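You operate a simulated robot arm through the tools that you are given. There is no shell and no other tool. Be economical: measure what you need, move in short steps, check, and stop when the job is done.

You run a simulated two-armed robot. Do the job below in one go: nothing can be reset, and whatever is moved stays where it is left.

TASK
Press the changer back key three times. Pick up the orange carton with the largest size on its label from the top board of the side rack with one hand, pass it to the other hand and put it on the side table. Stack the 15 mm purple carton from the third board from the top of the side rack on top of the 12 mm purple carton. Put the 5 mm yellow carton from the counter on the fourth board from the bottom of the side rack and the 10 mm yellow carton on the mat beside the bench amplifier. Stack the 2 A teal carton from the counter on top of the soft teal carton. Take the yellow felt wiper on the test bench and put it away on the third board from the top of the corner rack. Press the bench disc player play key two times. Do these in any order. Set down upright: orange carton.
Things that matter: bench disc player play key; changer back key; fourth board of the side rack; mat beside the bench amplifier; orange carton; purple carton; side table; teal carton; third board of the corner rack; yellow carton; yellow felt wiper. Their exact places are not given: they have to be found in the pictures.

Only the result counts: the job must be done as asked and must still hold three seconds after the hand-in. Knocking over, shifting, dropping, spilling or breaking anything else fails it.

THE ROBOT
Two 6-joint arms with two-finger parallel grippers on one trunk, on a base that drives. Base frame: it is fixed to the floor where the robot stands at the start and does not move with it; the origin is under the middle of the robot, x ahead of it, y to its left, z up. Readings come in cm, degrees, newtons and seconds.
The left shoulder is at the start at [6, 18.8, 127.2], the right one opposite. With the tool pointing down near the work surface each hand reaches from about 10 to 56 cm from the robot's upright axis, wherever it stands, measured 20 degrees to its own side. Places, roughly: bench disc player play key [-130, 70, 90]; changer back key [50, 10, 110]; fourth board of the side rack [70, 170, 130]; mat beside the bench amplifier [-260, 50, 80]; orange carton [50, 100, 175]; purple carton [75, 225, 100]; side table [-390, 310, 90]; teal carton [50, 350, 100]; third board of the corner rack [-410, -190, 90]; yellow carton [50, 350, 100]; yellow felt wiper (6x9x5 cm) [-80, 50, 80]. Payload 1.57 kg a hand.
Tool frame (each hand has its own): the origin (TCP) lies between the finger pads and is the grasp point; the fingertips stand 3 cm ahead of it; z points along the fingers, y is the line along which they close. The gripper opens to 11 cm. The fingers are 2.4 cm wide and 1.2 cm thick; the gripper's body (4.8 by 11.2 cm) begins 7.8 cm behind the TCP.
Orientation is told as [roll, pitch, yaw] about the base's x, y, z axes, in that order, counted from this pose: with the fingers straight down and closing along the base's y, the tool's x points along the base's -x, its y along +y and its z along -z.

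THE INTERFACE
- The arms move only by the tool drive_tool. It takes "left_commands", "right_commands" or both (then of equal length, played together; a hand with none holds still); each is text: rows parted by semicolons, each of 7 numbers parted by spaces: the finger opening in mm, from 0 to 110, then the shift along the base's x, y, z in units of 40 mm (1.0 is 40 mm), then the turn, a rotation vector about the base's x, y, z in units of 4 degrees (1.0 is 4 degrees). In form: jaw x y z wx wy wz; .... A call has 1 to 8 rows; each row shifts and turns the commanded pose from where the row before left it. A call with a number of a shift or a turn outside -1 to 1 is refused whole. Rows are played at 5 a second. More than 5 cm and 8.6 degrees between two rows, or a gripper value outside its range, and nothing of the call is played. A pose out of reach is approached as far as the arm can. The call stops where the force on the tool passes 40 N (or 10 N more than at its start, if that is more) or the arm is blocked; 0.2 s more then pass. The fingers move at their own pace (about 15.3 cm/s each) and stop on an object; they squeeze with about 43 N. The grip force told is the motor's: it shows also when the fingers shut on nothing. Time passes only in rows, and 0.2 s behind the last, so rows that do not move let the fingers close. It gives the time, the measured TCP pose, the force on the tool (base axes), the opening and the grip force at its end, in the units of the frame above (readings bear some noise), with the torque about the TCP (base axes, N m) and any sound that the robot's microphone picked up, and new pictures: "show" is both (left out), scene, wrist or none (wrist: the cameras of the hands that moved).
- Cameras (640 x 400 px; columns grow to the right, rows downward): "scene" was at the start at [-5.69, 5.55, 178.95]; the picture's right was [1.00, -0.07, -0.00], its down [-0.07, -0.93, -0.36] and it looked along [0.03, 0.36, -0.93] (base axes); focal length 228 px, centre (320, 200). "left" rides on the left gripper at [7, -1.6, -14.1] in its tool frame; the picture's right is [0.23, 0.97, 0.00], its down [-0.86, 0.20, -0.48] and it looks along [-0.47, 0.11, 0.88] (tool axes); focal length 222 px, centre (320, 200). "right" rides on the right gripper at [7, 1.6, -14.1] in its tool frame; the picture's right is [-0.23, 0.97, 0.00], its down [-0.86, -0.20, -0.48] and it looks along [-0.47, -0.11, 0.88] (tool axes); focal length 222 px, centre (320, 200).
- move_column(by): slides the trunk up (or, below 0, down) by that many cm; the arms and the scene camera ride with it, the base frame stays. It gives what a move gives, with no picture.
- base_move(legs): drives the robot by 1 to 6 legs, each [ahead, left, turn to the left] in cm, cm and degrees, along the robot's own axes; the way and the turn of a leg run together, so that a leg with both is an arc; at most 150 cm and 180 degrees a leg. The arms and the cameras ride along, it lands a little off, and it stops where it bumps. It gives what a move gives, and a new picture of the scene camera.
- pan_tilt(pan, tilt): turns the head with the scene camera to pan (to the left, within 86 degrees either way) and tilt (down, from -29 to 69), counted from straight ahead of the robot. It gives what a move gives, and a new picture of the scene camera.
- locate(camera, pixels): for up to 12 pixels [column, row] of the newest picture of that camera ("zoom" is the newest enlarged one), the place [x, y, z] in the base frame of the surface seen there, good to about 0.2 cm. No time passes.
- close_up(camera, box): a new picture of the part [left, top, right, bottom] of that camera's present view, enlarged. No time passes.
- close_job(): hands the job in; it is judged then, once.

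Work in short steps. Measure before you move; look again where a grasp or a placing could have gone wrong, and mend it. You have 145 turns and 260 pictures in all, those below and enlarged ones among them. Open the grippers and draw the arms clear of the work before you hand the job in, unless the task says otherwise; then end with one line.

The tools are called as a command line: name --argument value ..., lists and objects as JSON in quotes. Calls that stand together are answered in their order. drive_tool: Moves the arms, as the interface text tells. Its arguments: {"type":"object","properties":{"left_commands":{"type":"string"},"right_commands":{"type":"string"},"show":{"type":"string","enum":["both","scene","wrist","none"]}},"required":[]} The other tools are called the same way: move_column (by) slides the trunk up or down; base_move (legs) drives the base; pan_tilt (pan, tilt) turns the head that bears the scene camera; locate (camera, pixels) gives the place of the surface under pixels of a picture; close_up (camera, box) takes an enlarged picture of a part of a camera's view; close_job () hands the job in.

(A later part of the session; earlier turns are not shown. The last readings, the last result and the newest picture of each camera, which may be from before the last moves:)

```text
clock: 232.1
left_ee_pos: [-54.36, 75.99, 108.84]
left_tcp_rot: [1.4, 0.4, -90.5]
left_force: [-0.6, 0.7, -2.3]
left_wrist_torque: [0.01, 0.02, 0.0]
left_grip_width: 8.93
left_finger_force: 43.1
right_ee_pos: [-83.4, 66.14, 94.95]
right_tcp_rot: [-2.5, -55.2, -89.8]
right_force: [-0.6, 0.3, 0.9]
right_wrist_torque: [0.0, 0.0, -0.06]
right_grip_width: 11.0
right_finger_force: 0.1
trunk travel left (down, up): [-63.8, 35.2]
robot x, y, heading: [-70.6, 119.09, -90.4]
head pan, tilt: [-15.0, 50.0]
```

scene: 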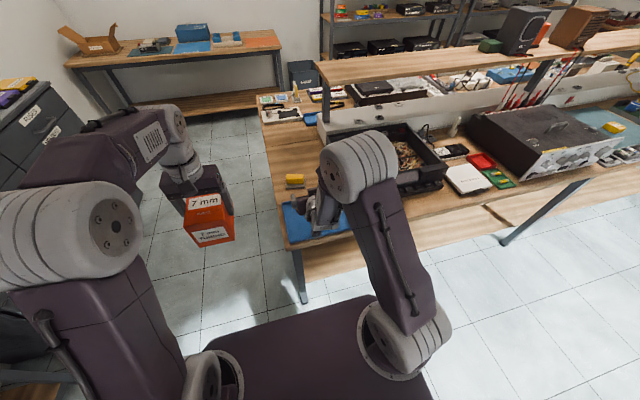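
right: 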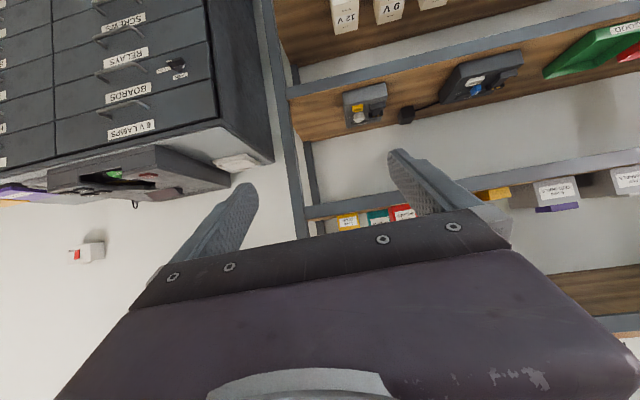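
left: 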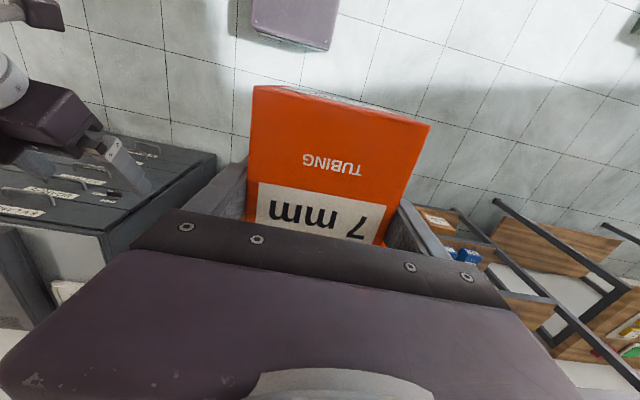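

Wiper at (295,180). Zoom and measure it.

close_up --camera "scene" --box '[260, 150, 340, 210]'

drive_tool --right_commands "110 0 0 0 0 0 0" --show "wrist"

```text
6.67 times, centred on (300, 180) of scene
```

zoom: 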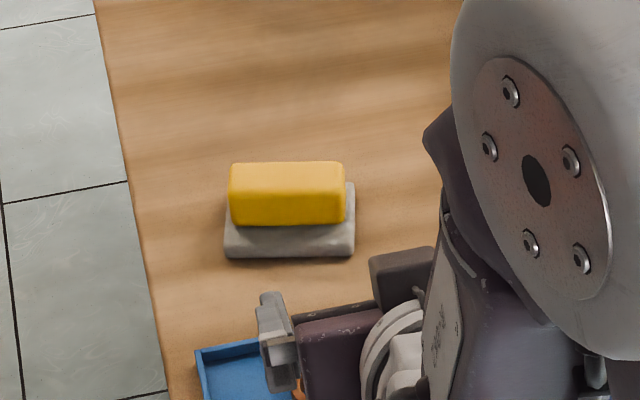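

```text
clock: 232.4
left_ee_pos: [-54.45, 76.06, 108.66]
left_tcp_rot: [1.4, 0.3, -90.5]
left_force: [-0.5, -0.8, -2.2]
left_wrist_torque: [0.0, 0.02, 0.0]
left_grip_width: 8.96
left_finger_force: 43.6
right_ee_pos: [-83.11, 66.18, 94.96]
right_tcp_rot: [-2.6, -55.2, -89.8]
right_force: [0.1, -0.5, 0.3]
right_wrist_torque: [0.0, -0.01, -0.04]
right_grip_width: 10.97
right_finger_force: 0.0
trunk travel left (down, up): [-63.8, 35.2]
robot x, y, heading: [-70.66, 119.43, -90.4]
head pan, tilt: [-15.0, 50.0]
```

right: 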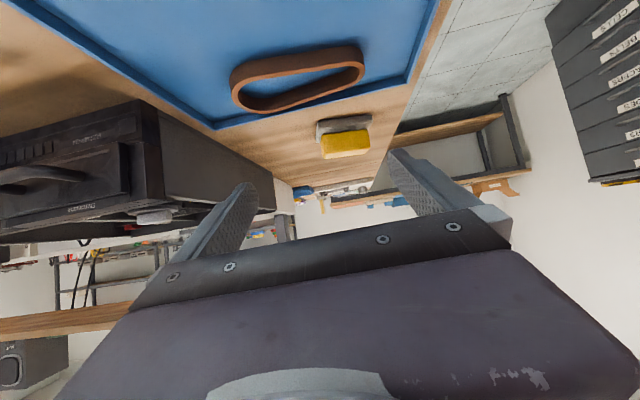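

locate --camera "zoom" --pixels '[[235, 168], [340, 168], [234, 218], [342, 218], [228, 245], [350, 245], [352, 190], [290, 195], [350, 254], [200, 350]]'

locate --camera "right" --pixels '[[345, 145], [320, 130], [370, 122], [360, 150], [325, 155], [270, 170], [160, 215]]'

```text
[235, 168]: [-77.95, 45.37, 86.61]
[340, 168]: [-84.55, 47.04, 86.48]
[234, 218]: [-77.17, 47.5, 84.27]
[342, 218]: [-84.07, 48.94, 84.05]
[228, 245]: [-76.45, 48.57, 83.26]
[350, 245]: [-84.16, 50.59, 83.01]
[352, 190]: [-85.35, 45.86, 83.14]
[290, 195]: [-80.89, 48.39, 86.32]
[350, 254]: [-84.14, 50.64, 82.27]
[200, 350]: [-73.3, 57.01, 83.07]
```

```text
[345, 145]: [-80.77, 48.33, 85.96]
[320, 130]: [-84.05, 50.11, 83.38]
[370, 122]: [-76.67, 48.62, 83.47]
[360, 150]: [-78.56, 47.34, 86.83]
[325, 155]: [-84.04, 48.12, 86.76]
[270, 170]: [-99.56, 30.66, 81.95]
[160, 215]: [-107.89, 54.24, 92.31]
```

Wiper: handle center (−80.9, 47.2), long axis turned ~−14.5°, handle z 83.4–86.8. Base 8 cm ahead; turn the right hand to match and hover.

base_move --legs '[[8, 0, 0]]'

drive_tool --right_commands "110 0.15 0 0 0 -0.1 -0.8; 110 0.15 0 0 0 -0.1 -0.8; 110 0.15 -0.4 0 0 -0.1 -0.8; 110 0.15 -0.5 0 0 -0.1 -0.7; 110 0 0 0 0 0 0" --show "wrist"

```text
clock: 233.5
left_ee_pos: [-54.43, 68.02, 108.8]
left_tcp_rot: [1.4, 0.3, -90.6]
left_force: [-0.1, -1.4, -1.9]
left_wrist_torque: [0.06, -0.03, -0.01]
left_grip_width: 8.96
left_finger_force: 42.8
right_ee_pos: [-83.39, 58.17, 94.85]
right_tcp_rot: [-2.6, -55.3, -89.7]
right_force: [-0.1, 0.3, 0.2]
right_wrist_torque: [0.02, -0.01, 0.0]
right_grip_width: 10.99
right_finger_force: 0.0
trunk travel left (down, up): [-63.8, 35.2]
robot x, y, heading: [-70.85, 111.28, -90.4]
head pan, tilt: [-15.0, 50.0]
```

scene: 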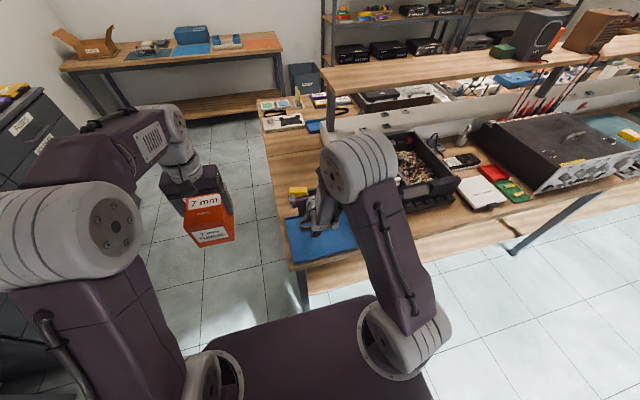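

```text
clock: 234.7
left_ee_pos: [-54.53, 68.09, 108.82]
left_tcp_rot: [1.3, 0.3, -90.7]
left_force: [0.4, 0.8, -2.0]
left_wrist_torque: [0.0, -0.01, -0.05]
left_grip_width: 8.95
left_finger_force: 42.9
right_ee_pos: [-80.93, 54.49, 95.01]
right_tcp_rot: [0.2, -55.1, -104.5]
right_force: [-0.3, -0.1, 0.9]
right_wrist_torque: [0.0, -0.01, 0.0]
right_grip_width: 11.0
right_finger_force: 0.0
trunk travel left (down, up): [-63.8, 35.2]
robot x, y, heading: [-70.72, 111.16, -90.5]
head pan, tilt: [-15.0, 50.0]
```

right: 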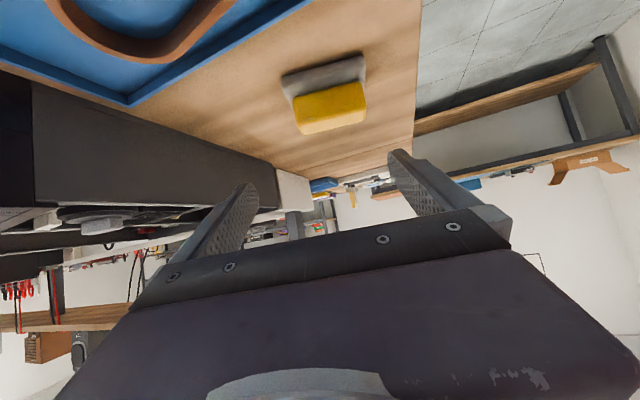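

Aligned. Move forward/down to (−80.6, 48.2, 86.5).

drive_tool --right_commands "110 0.02 -0.4 -0.6 0 0 0; 110 0.02 -0.4 -0.6 0 0 0; 110 0.02 -0.4 -0.5 0 0 0; 110 0.02 -0.38 -0.42 0 0 0; 110 0 0 0 0 0 0" --show "both"

```text
clock: 235.9
left_ee_pos: [-54.51, 68.09, 108.73]
left_tcp_rot: [1.4, 0.2, -90.5]
left_force: [1.4, -0.2, -1.7]
left_wrist_torque: [-0.01, 0.02, 0.01]
left_grip_width: 8.94
left_finger_force: 42.9
right_ee_pos: [-80.69, 48.23, 86.5]
right_tcp_rot: [0.1, -55.3, -104.5]
right_force: [0.3, -0.3, -0.5]
right_wrist_torque: [0.01, 0.01, 0.0]
right_grip_width: 10.98
right_finger_force: 0.0
trunk travel left (down, up): [-63.8, 35.2]
robot x, y, heading: [-70.7, 111.26, -90.4]
head pan, tilt: [-15.0, 50.0]
```

scene: 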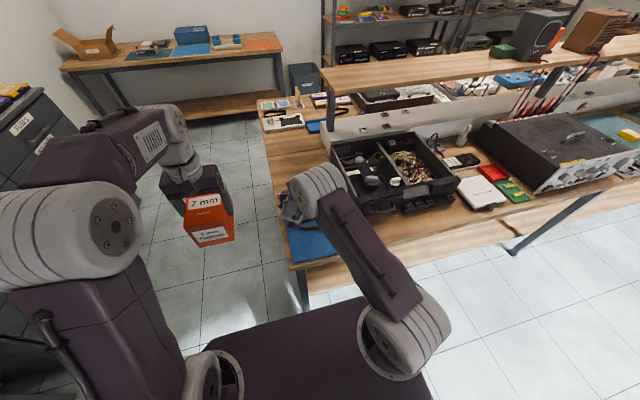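
right: 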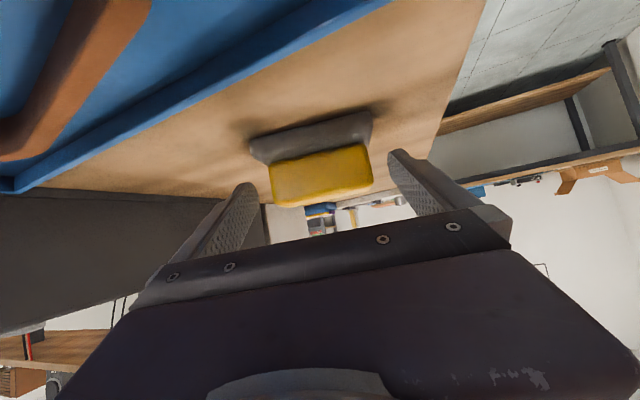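

Close on the handle and lift slightly.

drive_tool --right_commands "80 0 0 0 0 0 0; 50 0 0 0 0 0 0; 40 0 0 0 0 0 0; 40 0 0 0 0 0 0; 40 0 0 0.4 0 0 0; 40 0 0 0.6 0 0 0; 40 0 0 0 0 0 0" --show "wrist"

```text
clock: 237.5
left_ee_pos: [-54.44, 68.06, 108.84]
left_tcp_rot: [1.4, 0.4, -90.5]
left_force: [0.0, -0.9, -3.1]
left_wrist_torque: [0.01, 0.02, 0.01]
left_grip_width: 8.96
left_finger_force: 43.2
right_ee_pos: [-80.67, 48.26, 90.43]
right_tcp_rot: [0.2, -55.1, -104.5]
right_force: [-0.5, -0.7, -0.2]
right_wrist_torque: [0.03, 0.0, -0.02]
right_grip_width: 7.43
right_finger_force: 43.0
trunk travel left (down, up): [-63.8, 35.2]
robot x, y, heading: [-70.75, 111.32, -90.6]
head pan, tilt: [-15.0, 50.0]
```

right: 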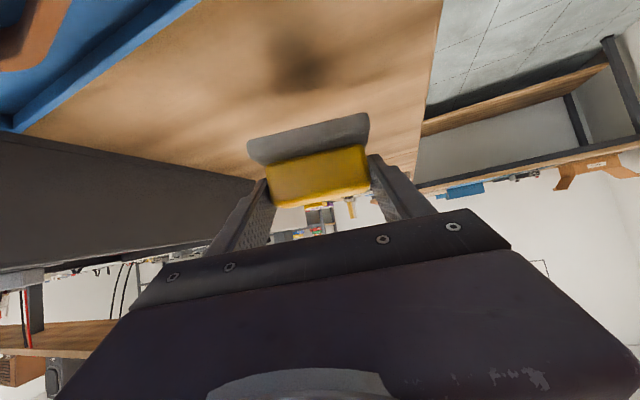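

Wiper held. Raise trunk 20, back off, turn to face −x, drive along the aisle, then look for the side table.

move_column --by 20

base_move --legs '[[-28, 0, 0], [0, 0, -89.5], [140, 0, 0], [90, 0, 0]]'

pan_tilt --pan -60 --tilt 30

```text
clock: 239.7
left_ee_pos: [-54.49, 67.96, 128.7]
left_tcp_rot: [1.5, 0.4, -90.6]
left_force: [-0.3, -0.8, -2.7]
left_wrist_torque: [-0.03, -0.02, 0.0]
left_grip_width: 8.96
left_finger_force: 43.0
right_ee_pos: [-80.71, 48.21, 110.48]
right_tcp_rot: [0.2, -55.1, -104.5]
right_force: [-0.4, 0.9, -0.6]
right_wrist_torque: [0.02, -0.01, 0.0]
right_grip_width: 7.42
right_finger_force: 42.4
trunk travel left (down, up): [-83.8, 15.2]
robot x, y, heading: [-70.59, 111.3, -90.3]
head pan, tilt: [-15.0, 50.0]
```

```text
clock: 256.4
left_ee_pos: [-343.4, 121.86, 128.82]
left_tcp_rot: [1.5, 0.1, -179.9]
left_force: [-0.4, 0.3, -2.3]
left_wrist_torque: [0.02, 0.02, -0.05]
left_grip_width: 8.94
left_finger_force: 42.6
right_ee_pos: [-363.56, 147.75, 110.49]
right_tcp_rot: [0.2, -55.2, 166.2]
right_force: [-0.6, 0.2, -0.8]
right_wrist_torque: [0.03, -0.01, -0.01]
right_grip_width: 7.45
right_finger_force: 42.9
trunk travel left (down, up): [-83.8, 15.2]
robot x, y, heading: [-300.29, 138.58, -179.8]
head pan, tilt: [-15.0, 50.0]
```

scene: 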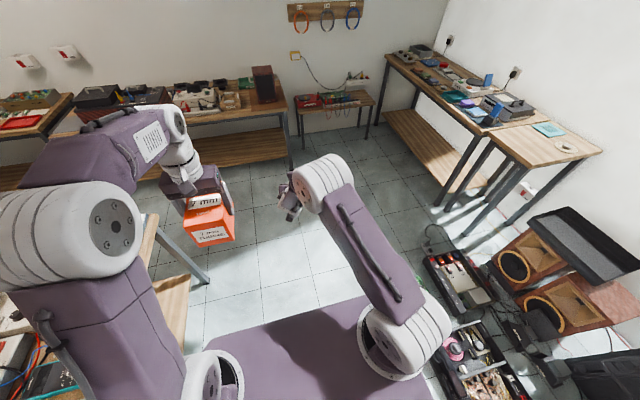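

```text
clock: 257.5
left_ee_pos: [-343.53, 121.66, 128.69]
left_tcp_rot: [1.4, 0.3, -179.9]
left_force: [0.3, 0.1, -2.2]
left_wrist_torque: [0.05, 0.01, 0.02]
left_grip_width: 8.96
left_finger_force: 42.9
right_ee_pos: [-363.57, 147.71, 110.46]
right_tcp_rot: [0.2, -55.1, 166.3]
right_force: [-0.3, 0.1, -1.1]
right_wrist_torque: [0.0, 0.0, -0.02]
right_grip_width: 7.41
right_finger_force: 43.1
trunk travel left (down, up): [-83.8, 15.2]
robot x, y, heading: [-300.3, 138.68, -179.7]
head pan, tilt: [-60.0, 30.0]
```

scene: 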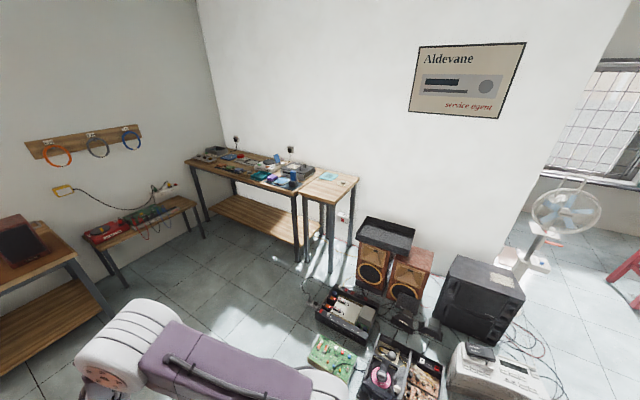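

A small table at (330,185) next to a longer bench. Locate both.

locate --camera "scene" --pixels '[[330, 187], [318, 198], [345, 178], [305, 190], [260, 165], [290, 185], [332, 205], [350, 245], [330, 272], [300, 262], [325, 320], [240, 250]]'

close_up --camera "scene" --box '[170, 120, 370, 240]'

```text
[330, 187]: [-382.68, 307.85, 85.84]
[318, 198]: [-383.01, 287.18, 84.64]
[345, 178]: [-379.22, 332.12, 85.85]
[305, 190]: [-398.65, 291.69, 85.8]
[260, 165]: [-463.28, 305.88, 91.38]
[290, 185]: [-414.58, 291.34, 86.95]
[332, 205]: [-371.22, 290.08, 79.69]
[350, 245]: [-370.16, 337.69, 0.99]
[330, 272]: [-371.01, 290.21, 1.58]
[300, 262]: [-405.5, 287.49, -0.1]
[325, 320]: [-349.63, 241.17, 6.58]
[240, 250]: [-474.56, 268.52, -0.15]
```

```text
3.20 times, centred on (270, 180) of scene
```

zoom: 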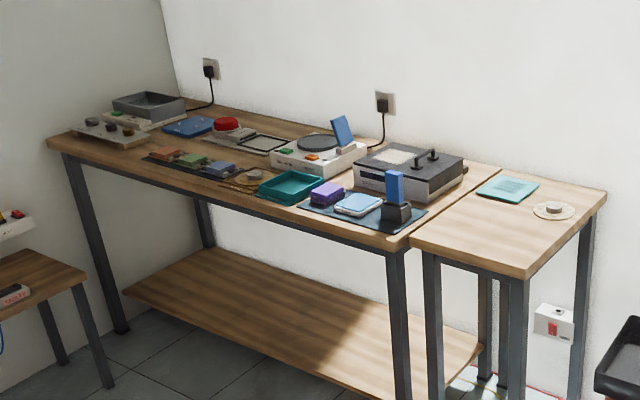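

Side table: x −400…−366, y 287…336, z 85.8; free at about (−385, 303). Check floor obstacles' left edges.

locate --camera "scene" --pixels '[[312, 297], [316, 318], [308, 358], [345, 290], [330, 345], [360, 240], [362, 275], [305, 300], [290, 330]]'

locate --camera "zoom" --pixels '[[470, 240], [480, 190], [512, 203], [535, 212], [555, 220], [415, 235], [520, 265], [450, 215], [600, 190]]'

```text
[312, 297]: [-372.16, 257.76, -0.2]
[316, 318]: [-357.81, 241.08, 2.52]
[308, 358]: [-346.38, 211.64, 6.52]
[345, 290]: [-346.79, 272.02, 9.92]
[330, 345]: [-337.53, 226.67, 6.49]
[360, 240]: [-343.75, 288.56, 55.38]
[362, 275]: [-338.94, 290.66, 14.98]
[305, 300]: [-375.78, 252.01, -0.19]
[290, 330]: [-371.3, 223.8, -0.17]
```

```text
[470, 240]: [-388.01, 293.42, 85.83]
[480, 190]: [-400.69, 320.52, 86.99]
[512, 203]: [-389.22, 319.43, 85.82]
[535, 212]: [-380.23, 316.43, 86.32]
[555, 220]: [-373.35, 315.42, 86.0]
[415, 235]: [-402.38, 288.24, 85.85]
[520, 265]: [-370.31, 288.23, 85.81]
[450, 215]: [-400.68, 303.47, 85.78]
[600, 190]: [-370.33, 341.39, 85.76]
```

Floor device's left edge is x≈−360, so I use robot x −392. First swing the right hand aside, then turn to face +y and strafe left.

drive_tool --right_commands "40 0.5 0.8 0.5 0 0 0; 40 0.5 0.8 0.5 0 0 0; 40 0.5 0.8 0.5 0 0 0; 40 0.5 0.8 0.5 0 0 0; 40 0.5 0.8 0.5 0 0 0; 40 0.3 0.8 0.5 0 0 0" --show "none"

base_move --legs '[[0, 0, -90.2], [0, 92, 0]]'

pan_tilt --pan 0 --tilt 40

```text
clock: 258.9
left_ee_pos: [-343.39, 121.68, 128.76]
left_tcp_rot: [1.3, 0.2, -179.9]
left_force: [0.6, -0.5, -1.6]
left_wrist_torque: [0.01, -0.06, 0.01]
left_grip_width: 8.97
left_finger_force: 43.2
right_ee_pos: [-352.5, 163.98, 122.04]
right_tcp_rot: [-0.2, -55.1, 166.2]
right_force: [0.5, 0.5, -1.2]
right_wrist_torque: [0.04, -0.01, 0.04]
right_grip_width: 7.41
right_finger_force: 42.4
right hand out of reach, approached as far as the arm can: row 6
trunk travel left (down, up): [-83.8, 15.2]
robot x, y, heading: [-300.74, 138.64, -179.8]
head pan, tilt: [-60.0, 30.0]
```

```text
clock: 267.5
left_ee_pos: [-409.78, 179.02, 128.73]
left_tcp_rot: [1.4, 0.3, 91.2]
left_force: [-0.5, 0.4, -1.8]
left_wrist_torque: [0.0, 0.02, 0.0]
left_grip_width: 8.95
left_finger_force: 42.6
right_ee_pos: [-367.77, 188.85, 121.96]
right_tcp_rot: [0.0, -55.1, 77.3]
right_force: [0.2, -0.6, -0.7]
right_wrist_torque: [-0.01, 0.01, 0.05]
right_grip_width: 7.44
right_finger_force: 42.5
trunk travel left (down, up): [-83.8, 15.2]
robot x, y, heading: [-392.28, 136.08, 91.6]
head pan, tilt: [-60.0, 30.0]
```

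scene: 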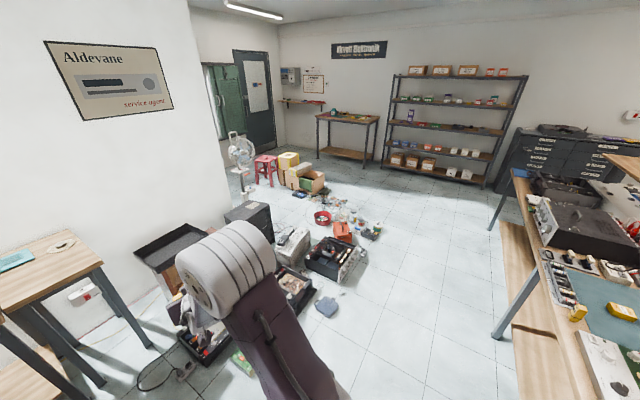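

```text
clock: 268.8
left_ee_pos: [-409.97, 179.08, 128.84]
left_tcp_rot: [1.4, 0.3, 91.2]
left_force: [-0.7, -0.6, -1.9]
left_wrist_torque: [0.0, 0.04, -0.02]
left_grip_width: 8.95
left_finger_force: 42.7
right_ee_pos: [-367.82, 188.91, 121.95]
right_tcp_rot: [-0.2, -55.1, 77.3]
right_force: [0.2, -0.2, -0.3]
right_wrist_torque: [-0.01, 0.0, -0.03]
right_grip_width: 7.43
right_finger_force: 43.1
trunk travel left (down, up): [-83.8, 15.2]
robot x, y, heading: [-392.42, 136.43, 91.4]
head pan, tilt: [0.0, 40.0]
```

scene: 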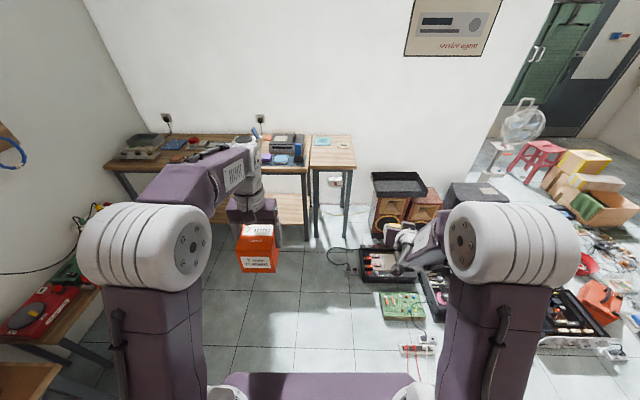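

Locate the cable and green board ahead to keep clear.

locate --camera "scene" --pixels '[[330, 258], [345, 270], [362, 282], [381, 305], [385, 318], [402, 350], [340, 245], [312, 262]]'

```text
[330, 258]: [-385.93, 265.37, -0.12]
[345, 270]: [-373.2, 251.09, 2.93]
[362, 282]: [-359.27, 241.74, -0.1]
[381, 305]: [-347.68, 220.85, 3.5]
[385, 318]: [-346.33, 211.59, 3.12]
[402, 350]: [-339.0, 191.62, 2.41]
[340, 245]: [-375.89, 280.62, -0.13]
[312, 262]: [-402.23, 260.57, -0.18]
```

A cable/adapter lies at x ≥ −386, so I use robot x ≈ −404 and reach across. Swing the right hand further aside first, then drive.

drive_tool --right_commands "40 0.8 -0.3 0.1 0 0 0; 40 0.8 -0.3 0.1 0 0 0; 40 0.8 -0.3 0.1 0 0 0; 40 0.8 -0.2 0.1 0 0 0; 40 0 0 0 0 0 0" --show "none"

base_move --legs '[[0, 12, -1.5], [85, 0, 0]]'

```text
clock: 270.0
left_ee_pos: [-409.98, 179.08, 128.67]
left_tcp_rot: [1.4, 0.2, 91.2]
left_force: [-0.2, -0.5, -1.6]
left_wrist_torque: [0.0, -0.02, -0.02]
left_grip_width: 8.96
left_finger_force: 42.9
right_ee_pos: [-367.48, 188.61, 121.96]
right_tcp_rot: [-0.7, -55.1, 77.3]
right_force: [-1.0, 0.0, -0.4]
right_wrist_torque: [0.0, 0.0, 0.01]
right_grip_width: 7.41
right_finger_force: 43.3
right hand out of reach, approached as far as the arm can: row 1, 2, 3, 4
trunk travel left (down, up): [-83.8, 15.2]
robot x, y, heading: [-392.41, 136.12, 91.4]
head pan, tilt: [0.0, 40.0]
```

```text
clock: 275.3
left_ee_pos: [-420.65, 262.88, 128.93]
left_tcp_rot: [1.4, 0.2, 89.8]
left_force: [-1.1, 0.5, -2.3]
left_wrist_torque: [0.02, -0.02, 0.03]
left_grip_width: 8.96
left_finger_force: 43.0
right_ee_pos: [-378.03, 271.53, 122.13]
right_tcp_rot: [-0.6, -55.0, 75.9]
right_force: [-0.4, 0.5, 0.6]
right_wrist_torque: [-0.01, 0.0, -0.01]
right_grip_width: 7.42
right_finger_force: 42.1
trunk travel left (down, up): [-83.8, 15.2]
robot x, y, heading: [-404.43, 220.02, 90.1]
head pan, tilt: [0.0, 40.0]
```

scene: 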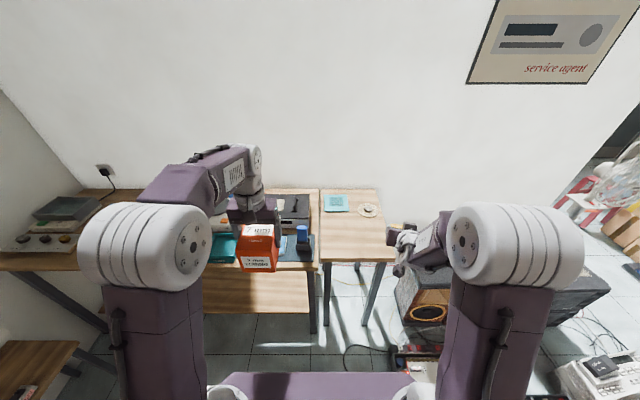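

Raise the right hand (wiper) high and outward to clear the space.

drive_tool --right_commands "40 0 0 1 0 0 0; 40 0 0 1 0 0 0; 40 0 0 1 0 0 0; 40 0.4 0 1 0 0 0; 40 0.6 0 0.9 0 0 0; 40 0.7 0 0.9 0 0 0; 40 0.8 0 0.8 0 0 0; 40 0.8 0 0.5 0 0 0" --show "none"

base_move --legs '[[28, 0, 0]]'

```text
clock: 277.1
left_ee_pos: [-420.52, 263.05, 128.78]
left_tcp_rot: [1.4, 0.3, 89.9]
left_force: [0.3, -0.1, -1.7]
left_wrist_torque: [-0.06, 0.0, -0.01]
left_grip_width: 8.95
left_finger_force: 42.5
right_ee_pos: [-364.44, 271.47, 150.28]
right_tcp_rot: [-0.5, -54.9, 75.7]
right_force: [-0.3, 0.1, -0.1]
right_wrist_torque: [-0.05, 0.03, 0.0]
right_grip_width: 7.4
right_finger_force: 43.1
trunk travel left (down, up): [-83.8, 15.2]
robot x, y, heading: [-404.28, 219.94, 90.0]
head pan, tilt: [0.0, 40.0]
```

```text
clock: 279.1
left_ee_pos: [-420.63, 290.93, 128.89]
left_tcp_rot: [1.3, 0.2, 89.6]
left_force: [-0.3, -1.0, -1.5]
left_wrist_torque: [0.04, 0.01, 0.01]
left_grip_width: 8.96
left_finger_force: 43.6
right_ee_pos: [-364.6, 299.29, 150.57]
right_tcp_rot: [-0.6, -55.1, 75.8]
right_force: [0.2, -0.1, -0.7]
right_wrist_torque: [-0.01, 0.03, -0.01]
right_grip_width: 7.39
right_finger_force: 43.0
trunk travel left (down, up): [-83.8, 15.2]
robot x, y, heading: [-404.13, 247.87, 90.0]
head pan, tilt: [0.0, 40.0]
```

scene: 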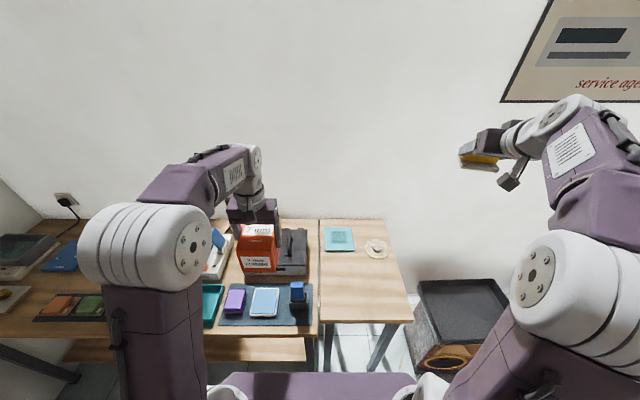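

Clear view. Bring the left hand over the free part of the side table, correcting the ~1° tilt.

drive_tool --left_commands "50 1 0.3 0 0 -0.25 0; 50 1 0.3 0 0 0 0; 50 1 0.3 0 0 0 0; 50 1 0.3 0 0 0 0; 50 1 0.3 0 0 0 0; 50 1 0.3 0 0 0 0; 50 1 0.3 -0.3 0 0 0; 50 1 0.3 -0.5 0 0 0" --show "both"

```text
clock: 280.9
left_ee_pos: [-391.97, 295.17, 123.21]
left_tcp_rot: [0.5, 0.5, 89.8]
left_force: [-0.6, -0.5, -1.7]
left_wrist_torque: [-0.01, 0.02, 0.03]
left_grip_width: 8.95
left_finger_force: 43.2
left hand out of reach, approached as far as the arm can: row 6, 7, 8
right_ee_pos: [-364.42, 299.62, 150.25]
right_tcp_rot: [-0.5, -55.0, 75.8]
right_force: [0.2, 0.5, -1.4]
right_wrist_torque: [-0.02, 0.0, -0.01]
right_grip_width: 7.41
right_finger_force: 43.2
trunk travel left (down, up): [-83.8, 15.2]
robot x, y, heading: [-404.3, 248.17, 89.9]
head pan, tilt: [0.0, 40.0]
```

scene: 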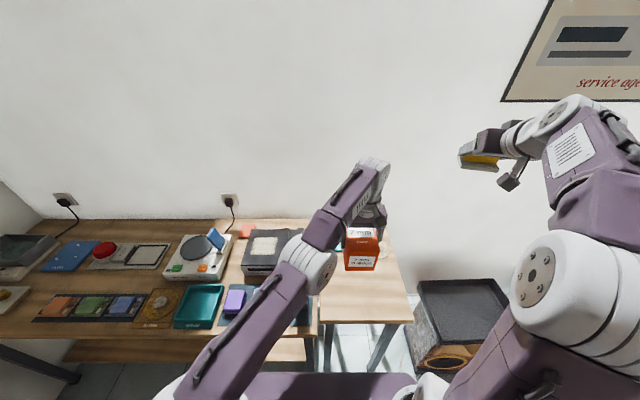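
left: 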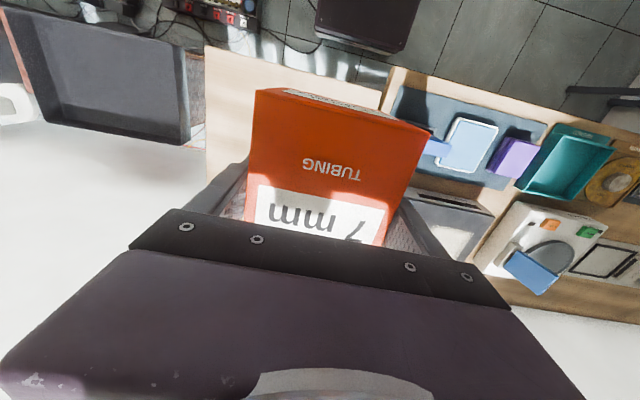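

At its reach limit here; lower while going a bit further in.

drive_tool --left_commands "50 0 0 -1 0 0 0; 50 0 0 -1 0 0 0; 50 0.2 0.2 -1 0 0 0; 50 0.2 0.3 -1 0 0 0; 50 0.2 0.4 -0.8 0 0 0; 50 0.2 0.4 -0.5 0 0 0; 50 0 0 0 0 0 0" --show "both"

```text
clock: 282.5
left_ee_pos: [-391.17, 297.48, 103.56]
left_tcp_rot: [0.4, 0.3, 89.7]
left_force: [-0.2, -0.7, -2.1]
left_wrist_torque: [-0.02, 0.02, 0.01]
left_grip_width: 8.97
left_finger_force: 43.1
left hand out of reach, approached as far as the arm can: row 1, 2, 3, 4, 5, 6
right_ee_pos: [-364.49, 299.5, 150.34]
right_tcp_rot: [-0.6, -55.1, 75.8]
right_force: [0.0, -0.2, -0.7]
right_wrist_torque: [0.0, -0.01, -0.03]
right_grip_width: 7.4
right_finger_force: 42.9
trunk travel left (down, up): [-83.8, 15.2]
robot x, y, heading: [-404.27, 247.69, 90.3]
head pan, tilt: [0.0, 40.0]
```

scene: 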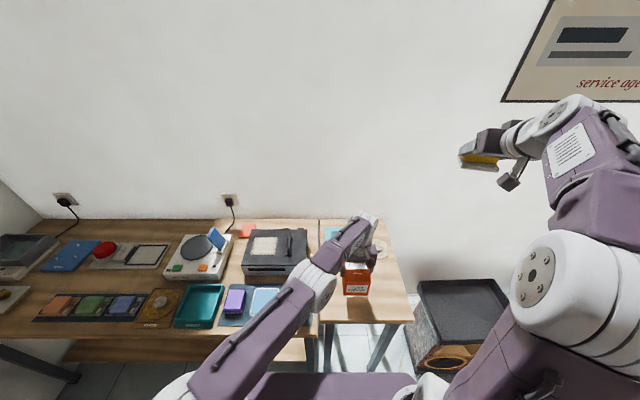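
left: 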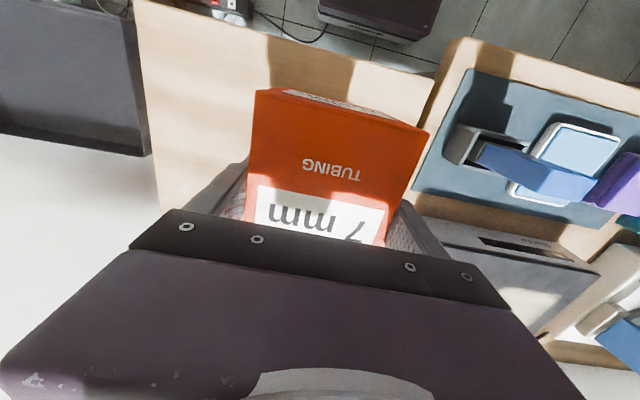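

Check clearance of the left elbow/forearm over the bench items before the last 10 cm.

locate --camera "scene" --pixels '[[312, 300], [320, 275], [290, 310], [335, 250], [265, 300], [345, 292], [367, 292], [280, 240], [300, 275]]'

```text
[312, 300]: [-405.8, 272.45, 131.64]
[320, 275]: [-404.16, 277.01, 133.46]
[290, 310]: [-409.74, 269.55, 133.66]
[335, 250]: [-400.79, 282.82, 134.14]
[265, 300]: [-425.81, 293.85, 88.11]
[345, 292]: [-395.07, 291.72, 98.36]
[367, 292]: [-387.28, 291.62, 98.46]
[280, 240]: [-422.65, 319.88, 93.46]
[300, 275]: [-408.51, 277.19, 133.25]
```

Clear. Lower to just above the table.

drive_tool --left_commands "50 0 0 -0.8 0 0 0; 50 0 0 -0.8 0 0 0; 50 0 0 -0.8 0 0 0; 50 0 0 0 0 0 0" --show "wrist"

```text
clock: 283.5
left_ee_pos: [-392.03, 296.26, 94.22]
left_tcp_rot: [0.4, 0.4, 89.7]
left_force: [0.8, 0.2, -2.1]
left_wrist_torque: [-0.04, -0.01, -0.01]
left_grip_width: 8.98
left_finger_force: 42.9
left hand out of reach, approached as far as the arm can: row 1, 2, 3
right_ee_pos: [-364.6, 299.51, 150.36]
right_tcp_rot: [-0.6, -54.9, 75.7]
right_force: [0.5, 0.3, -1.3]
right_wrist_torque: [0.0, 0.02, 0.01]
right_grip_width: 7.41
right_finger_force: 43.0
trunk travel left (down, up): [-83.8, 15.2]
robot x, y, heading: [-404.11, 248.07, 90.0]
head pan, tilt: [0.0, 40.0]
```

left: 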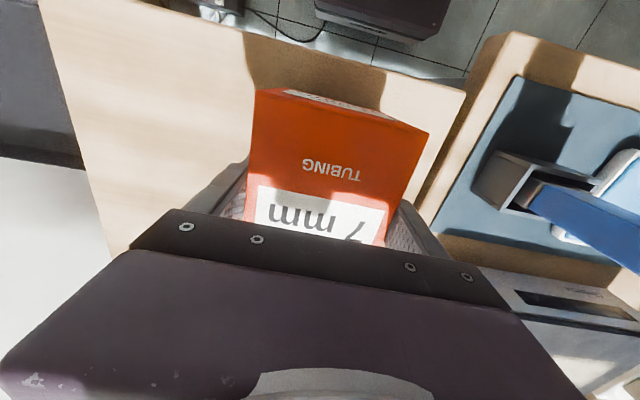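

Box is over the table (y 290–302). Use the trunk to lower straight: 0.9 cm, then tiny steps.

move_column --by -0.9

move_column --by -0.3

```text
clock: 284.0
left_ee_pos: [-392.01, 296.35, 93.32]
left_tcp_rot: [0.3, 0.1, 89.6]
left_force: [0.4, 0.8, 2.9]
left_wrist_torque: [-0.29, -0.16, -0.04]
left_grip_width: 8.95
left_finger_force: 42.8
right_ee_pos: [-364.62, 299.42, 149.55]
right_tcp_rot: [-0.6, -54.9, 75.8]
right_force: [0.4, -0.4, -1.1]
right_wrist_torque: [0.02, -0.02, 0.01]
right_grip_width: 7.39
right_finger_force: 43.4
trunk travel left (down, up): [-82.9, 16.1]
robot x, y, heading: [-404.27, 248.11, 90.0]
head pan, tilt: [0.0, 40.0]
```

```text
clock: 284.6
left_ee_pos: [-391.99, 296.32, 93.38]
left_tcp_rot: [0.2, -0.1, 89.8]
left_force: [-3.5, 1.5, 23.3]
left_wrist_torque: [-1.39, -0.89, -0.15]
left_grip_width: 8.98
left_finger_force: 42.9
right_ee_pos: [-364.76, 299.29, 149.42]
right_tcp_rot: [-0.8, -55.1, 75.9]
right_force: [-0.9, 0.0, 0.1]
right_wrist_torque: [-0.02, 0.01, 0.02]
right_grip_width: 7.39
right_finger_force: 43.0
trunk travel left (down, up): [-82.6, 16.4]
robot x, y, heading: [-404.23, 247.87, 89.9]
head pan, tilt: [0.0, 40.0]
```

Firm contact. Release with the left and raise via the trunk.

drive_tool --left_commands "90 0 0 0 0 0 0; 110 0 0 0 0 0 0; 110 0 0 0 0 0 0" --show "none"

move_column --by 14

drive_tool --left_commands "110 -0.5 -0.2 0 0 0 0; 110 -0.8 -0.3 0 0 0 0; 110 -0.8 -0.3 0.5 0 0 0; 110 -0.8 -0.3 0.5 0 0 0; 110 -0.8 -0.3 0.5 0 0 0; 110 -0.8 -0.3 0.5 0 0 0; 110 -0.8 -0.3 0.5 0 0 0; 110 -0.8 -0.3 0.3 0 0 0" --show "both"

```text
clock: 285.4
left_ee_pos: [-391.99, 296.29, 93.04]
left_tcp_rot: [0.3, 0.3, 89.7]
left_force: [-0.4, -0.4, 0.2]
left_wrist_torque: [-0.03, -0.07, -0.01]
left_grip_width: 10.98
left_finger_force: 0.1
right_ee_pos: [-364.56, 299.47, 149.14]
right_tcp_rot: [-0.6, -55.0, 75.7]
right_force: [-0.8, -0.2, -0.4]
right_wrist_torque: [0.0, 0.0, 0.02]
right_grip_width: 7.38
right_finger_force: 42.8
trunk travel left (down, up): [-82.6, 16.4]
robot x, y, heading: [-404.55, 247.84, 90.0]
head pan, tilt: [0.0, 40.0]
```

```text
clock: 287.0
left_ee_pos: [-392.01, 296.32, 107.0]
left_tcp_rot: [0.4, 0.4, 89.7]
left_force: [0.6, -0.2, 1.2]
left_wrist_torque: [-0.02, -0.02, 0.03]
left_grip_width: 10.98
left_finger_force: 0.0
right_ee_pos: [-364.62, 299.51, 163.22]
right_tcp_rot: [-0.5, -55.0, 75.7]
right_force: [-0.3, 0.6, -0.5]
right_wrist_torque: [0.0, 0.02, 0.04]
right_grip_width: 7.38
right_finger_force: 43.3
trunk travel left (down, up): [-96.6, 2.4]
robot x, y, heading: [-404.73, 248.11, 90.2]
head pan, tilt: [0.0, 40.0]
```

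```text
clock: 288.8
left_ee_pos: [-416.67, 286.88, 118.33]
left_tcp_rot: [0.4, 0.2, 89.6]
left_force: [-0.6, 0.4, -0.6]
left_wrist_torque: [0.0, -0.01, -0.02]
left_grip_width: 11.01
left_finger_force: 0.1
right_ee_pos: [-364.75, 299.41, 163.14]
right_tcp_rot: [-0.8, -55.0, 75.9]
right_force: [-0.4, 0.5, -0.3]
right_wrist_torque: [-0.01, 0.0, -0.01]
right_grip_width: 7.39
right_finger_force: 42.9
trunk travel left (down, up): [-96.6, 2.4]
robot x, y, heading: [-404.49, 248.34, 89.8]
head pan, tilt: [0.0, 40.0]
```

scene: 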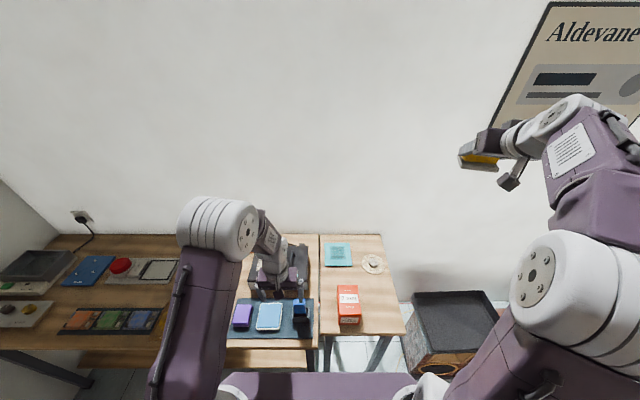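
left: 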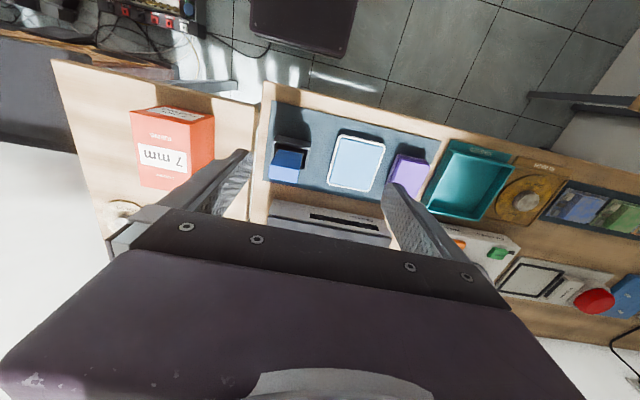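

Orange stands upright on the side table. Now back off 110 cm and turn right to face −y, for the corner rack.

base_move --legs '[[-108, 0, 0], [0, 0, -90], [0, 0, -90]]'

pan_tilt --pan 0 --tilt 30

```text
clock: 302.0
left_ee_pos: [-392.25, 100.62, 118.21]
left_tcp_rot: [0.5, 0.3, -90.1]
left_force: [0.0, -0.1, 0.2]
left_wrist_torque: [-0.03, -0.03, -0.01]
left_grip_width: 11.0
left_finger_force: 0.2
right_ee_pos: [-444.02, 87.88, 163.09]
right_tcp_rot: [-0.6, -55.0, -103.9]
right_force: [-0.2, 0.1, -1.1]
right_wrist_torque: [0.02, 0.01, -0.01]
right_grip_width: 7.39
right_finger_force: 42.8
trunk travel left (down, up): [-96.6, 2.4]
robot x, y, heading: [-404.55, 139.4, -89.9]
head pan, tilt: [0.0, 40.0]
```

scene: 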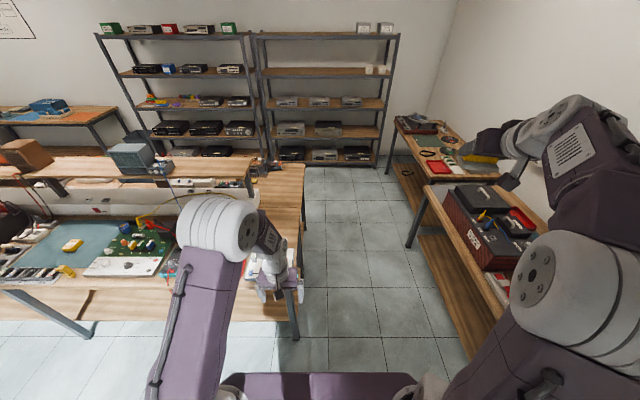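

```text
clock: 302.8
left_ee_pos: [-392.15, 100.59, 118.18]
left_tcp_rot: [0.4, 0.3, -90.1]
left_force: [-0.2, -0.7, -0.4]
left_wrist_torque: [0.0, 0.02, 0.02]
left_grip_width: 10.97
left_finger_force: 0.0
right_ee_pos: [-444.1, 87.82, 163.21]
right_tcp_rot: [-0.6, -54.9, -104.1]
right_force: [-0.4, -0.1, -0.9]
right_wrist_torque: [0.01, 0.04, 0.0]
right_grip_width: 7.38
right_finger_force: 42.4
trunk travel left (down, up): [-96.6, 2.4]
robot x, y, heading: [-404.41, 139.46, -89.9]
head pan, tilt: [0.0, 30.0]
```

scene: 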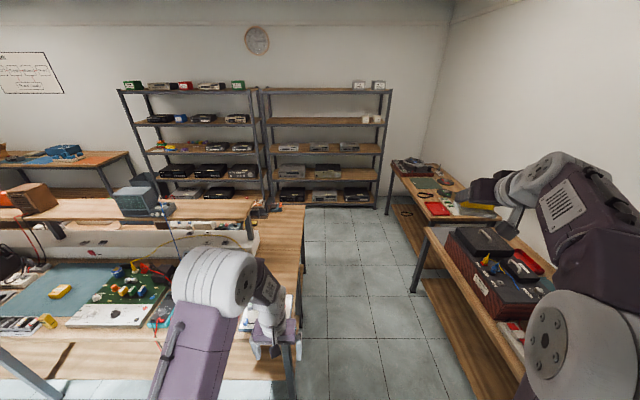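

The right rack at (330,150) should be the corner rack. Zoom and locate its third board.

close_up --camera "scene" --box '[250, 75, 410, 215]'

locate --camera "zoom" --pixels '[[300, 210], [390, 215], [280, 214], [415, 210], [250, 220], [170, 222], [440, 210], [300, 155], [300, 225], [90, 220], [500, 200], [360, 225]]'

locate --camera "scene" --pixels '[[304, 300], [302, 210], [385, 190], [415, 290], [428, 230], [330, 250], [400, 180], [470, 240]]'

```text
2.86 times, centred on (330, 145) of scene
```

zoom: 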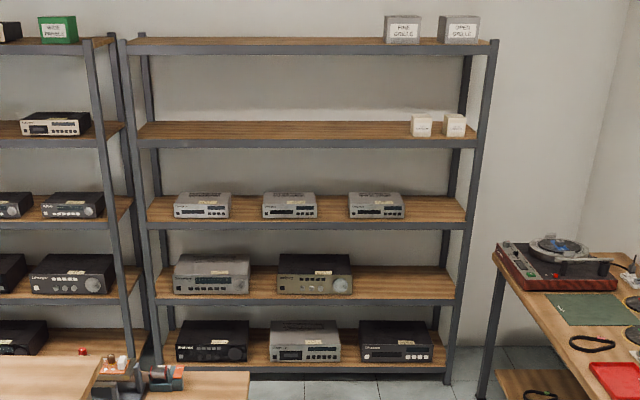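

```text
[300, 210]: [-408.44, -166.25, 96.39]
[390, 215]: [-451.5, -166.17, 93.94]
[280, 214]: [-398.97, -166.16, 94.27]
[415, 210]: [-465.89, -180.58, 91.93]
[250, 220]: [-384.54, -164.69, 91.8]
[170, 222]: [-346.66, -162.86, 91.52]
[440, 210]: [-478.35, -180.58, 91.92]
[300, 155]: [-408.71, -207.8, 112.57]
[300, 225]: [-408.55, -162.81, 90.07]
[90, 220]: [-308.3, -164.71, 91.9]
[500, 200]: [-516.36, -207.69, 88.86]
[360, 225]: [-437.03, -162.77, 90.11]
```

```text
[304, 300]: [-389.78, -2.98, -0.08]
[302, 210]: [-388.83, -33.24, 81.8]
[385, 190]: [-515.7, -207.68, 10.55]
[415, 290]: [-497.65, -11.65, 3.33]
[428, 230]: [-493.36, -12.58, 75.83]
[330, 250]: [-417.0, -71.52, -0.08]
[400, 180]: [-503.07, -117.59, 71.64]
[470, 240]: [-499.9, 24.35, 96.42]
```

Third board at z 91.9, front y −162.8; the free stretch right of the third device is x ≈ −460…−485. Drive down the aisle at x ≈ −445 to y −50 and look.

base_move --legs '[[40, -32, 0], [140, -4, 0]]'

close_up --camera "scene" --box '[200, 100, 480, 275]'

```text
clock: 312.3
left_ee_pos: [-427.43, -78.92, 118.27]
left_tcp_rot: [0.5, 0.2, -90.0]
left_force: [0.0, 1.1, 0.3]
left_wrist_torque: [-0.02, -0.01, 0.02]
left_grip_width: 10.99
left_finger_force: 0.0
right_ee_pos: [-479.24, -91.65, 163.26]
right_tcp_rot: [-0.7, -55.0, -103.9]
right_force: [0.0, 0.2, 0.2]
right_wrist_torque: [0.01, 0.0, 0.02]
right_grip_width: 7.39
right_finger_force: 42.5
trunk travel left (down, up): [-96.6, 2.4]
robot x, y, heading: [-440.12, -40.18, -89.9]
head pan, tilt: [0.0, 30.0]
```

scene: 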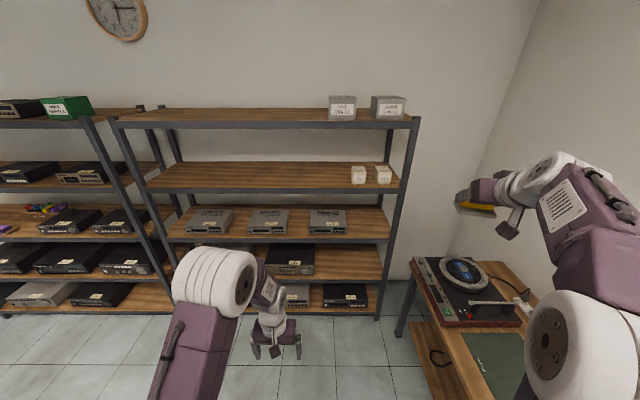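

```text
2.29 times, centred on (340, 188) of scene
```

zoom: 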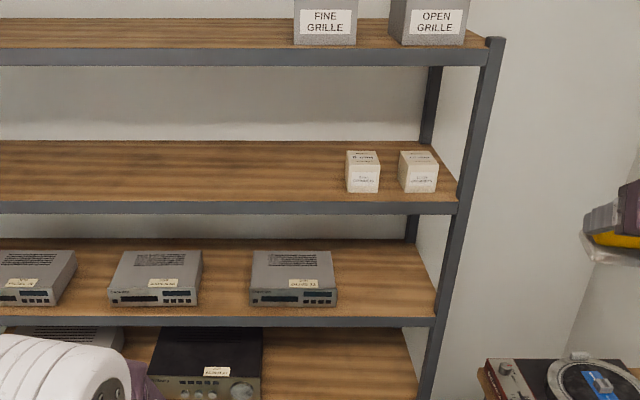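

locate --camera "zoom" --pixels '[[337, 295], [350, 290], [430, 300], [440, 310], [390, 290], [390, 260], [300, 207], [300, 212], [170, 300], [200, 300], [250, 302], [500, 380]]'

```text
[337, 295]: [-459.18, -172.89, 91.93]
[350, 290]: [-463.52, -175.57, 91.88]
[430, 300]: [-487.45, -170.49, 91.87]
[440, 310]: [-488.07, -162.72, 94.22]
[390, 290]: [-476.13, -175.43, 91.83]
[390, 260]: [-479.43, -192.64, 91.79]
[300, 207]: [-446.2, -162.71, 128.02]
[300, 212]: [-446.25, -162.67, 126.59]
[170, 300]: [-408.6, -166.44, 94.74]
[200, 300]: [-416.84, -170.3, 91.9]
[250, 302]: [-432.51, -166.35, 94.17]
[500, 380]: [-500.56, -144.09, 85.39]
```

Free stretch x −459…−488 on the board. Bring the right hand inward, square its yaw and lower.

drive_tool --right_commands "40 0.8 0 -0.6 0 0 0.45; 40 0.8 0 -0.6 0 0 0.45; 40 0.8 0 -0.6 0 0 0.45; 40 0.8 -0.1 -0.6 0 0 0.45; 40 0.8 -0.2 -0.6 0 0 0.45; 40 0.8 -0.3 -0.6 0 0 0.45; 40 0.8 -0.3 -0.6 0 0 0.45; 40 0.6 -0.3 -0.6 0 0 0.3" --show "none"

move_column --by -22

base_move --legs '[[40, -17, 0]]'

```text
clock: 314.1
left_ee_pos: [-427.31, -79.03, 118.2]
left_tcp_rot: [0.3, 0.3, -90.1]
left_force: [-0.1, -0.4, -0.2]
left_wrist_torque: [-0.02, -0.01, -0.02]
left_grip_width: 11.02
left_finger_force: 0.1
right_ee_pos: [-454.36, -96.76, 143.82]
right_tcp_rot: [-0.4, -54.7, -90.2]
right_force: [0.3, -0.6, 0.3]
right_wrist_torque: [0.03, 0.01, 0.01]
right_grip_width: 7.38
right_finger_force: 43.0
trunk travel left (down, up): [-96.6, 2.4]
robot x, y, heading: [-439.86, -40.03, -89.9]
head pan, tilt: [0.0, 30.0]
```

```text
clock: 316.4
left_ee_pos: [-427.47, -79.09, 96.34]
left_tcp_rot: [0.4, 0.4, -89.9]
left_force: [0.5, 0.7, -0.4]
left_wrist_torque: [0.02, -0.01, 0.01]
left_grip_width: 10.98
left_finger_force: 0.0
right_ee_pos: [-454.51, -96.54, 121.97]
right_tcp_rot: [-0.6, -55.0, -90.1]
right_force: [-0.2, -0.8, -1.0]
right_wrist_torque: [-0.01, 0.03, -0.01]
right_grip_width: 7.41
right_finger_force: 42.9
trunk travel left (down, up): [-74.6, 24.4]
robot x, y, heading: [-439.89, -40.03, -89.7]
head pan, tilt: [0.0, 30.0]
```

```text
clock: 319.1
left_ee_pos: [-444.06, -119.26, 96.33]
left_tcp_rot: [0.4, 0.2, -89.9]
left_force: [0.9, -0.4, 0.2]
left_wrist_torque: [0.0, 0.01, -0.03]
left_grip_width: 10.99
left_finger_force: 0.1
right_ee_pos: [-471.25, -136.96, 122.01]
right_tcp_rot: [-0.6, -55.1, -89.9]
right_force: [-0.1, -0.8, -0.2]
right_wrist_torque: [0.03, 0.02, -0.02]
right_grip_width: 7.37
right_finger_force: 43.1
trunk travel left (down, up): [-74.6, 24.4]
robot x, y, heading: [-456.7, -80.16, -89.7]
head pan, tilt: [0.0, 30.0]
```

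scene: 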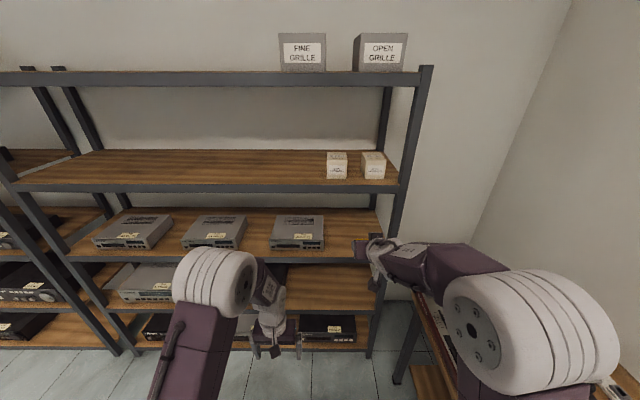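

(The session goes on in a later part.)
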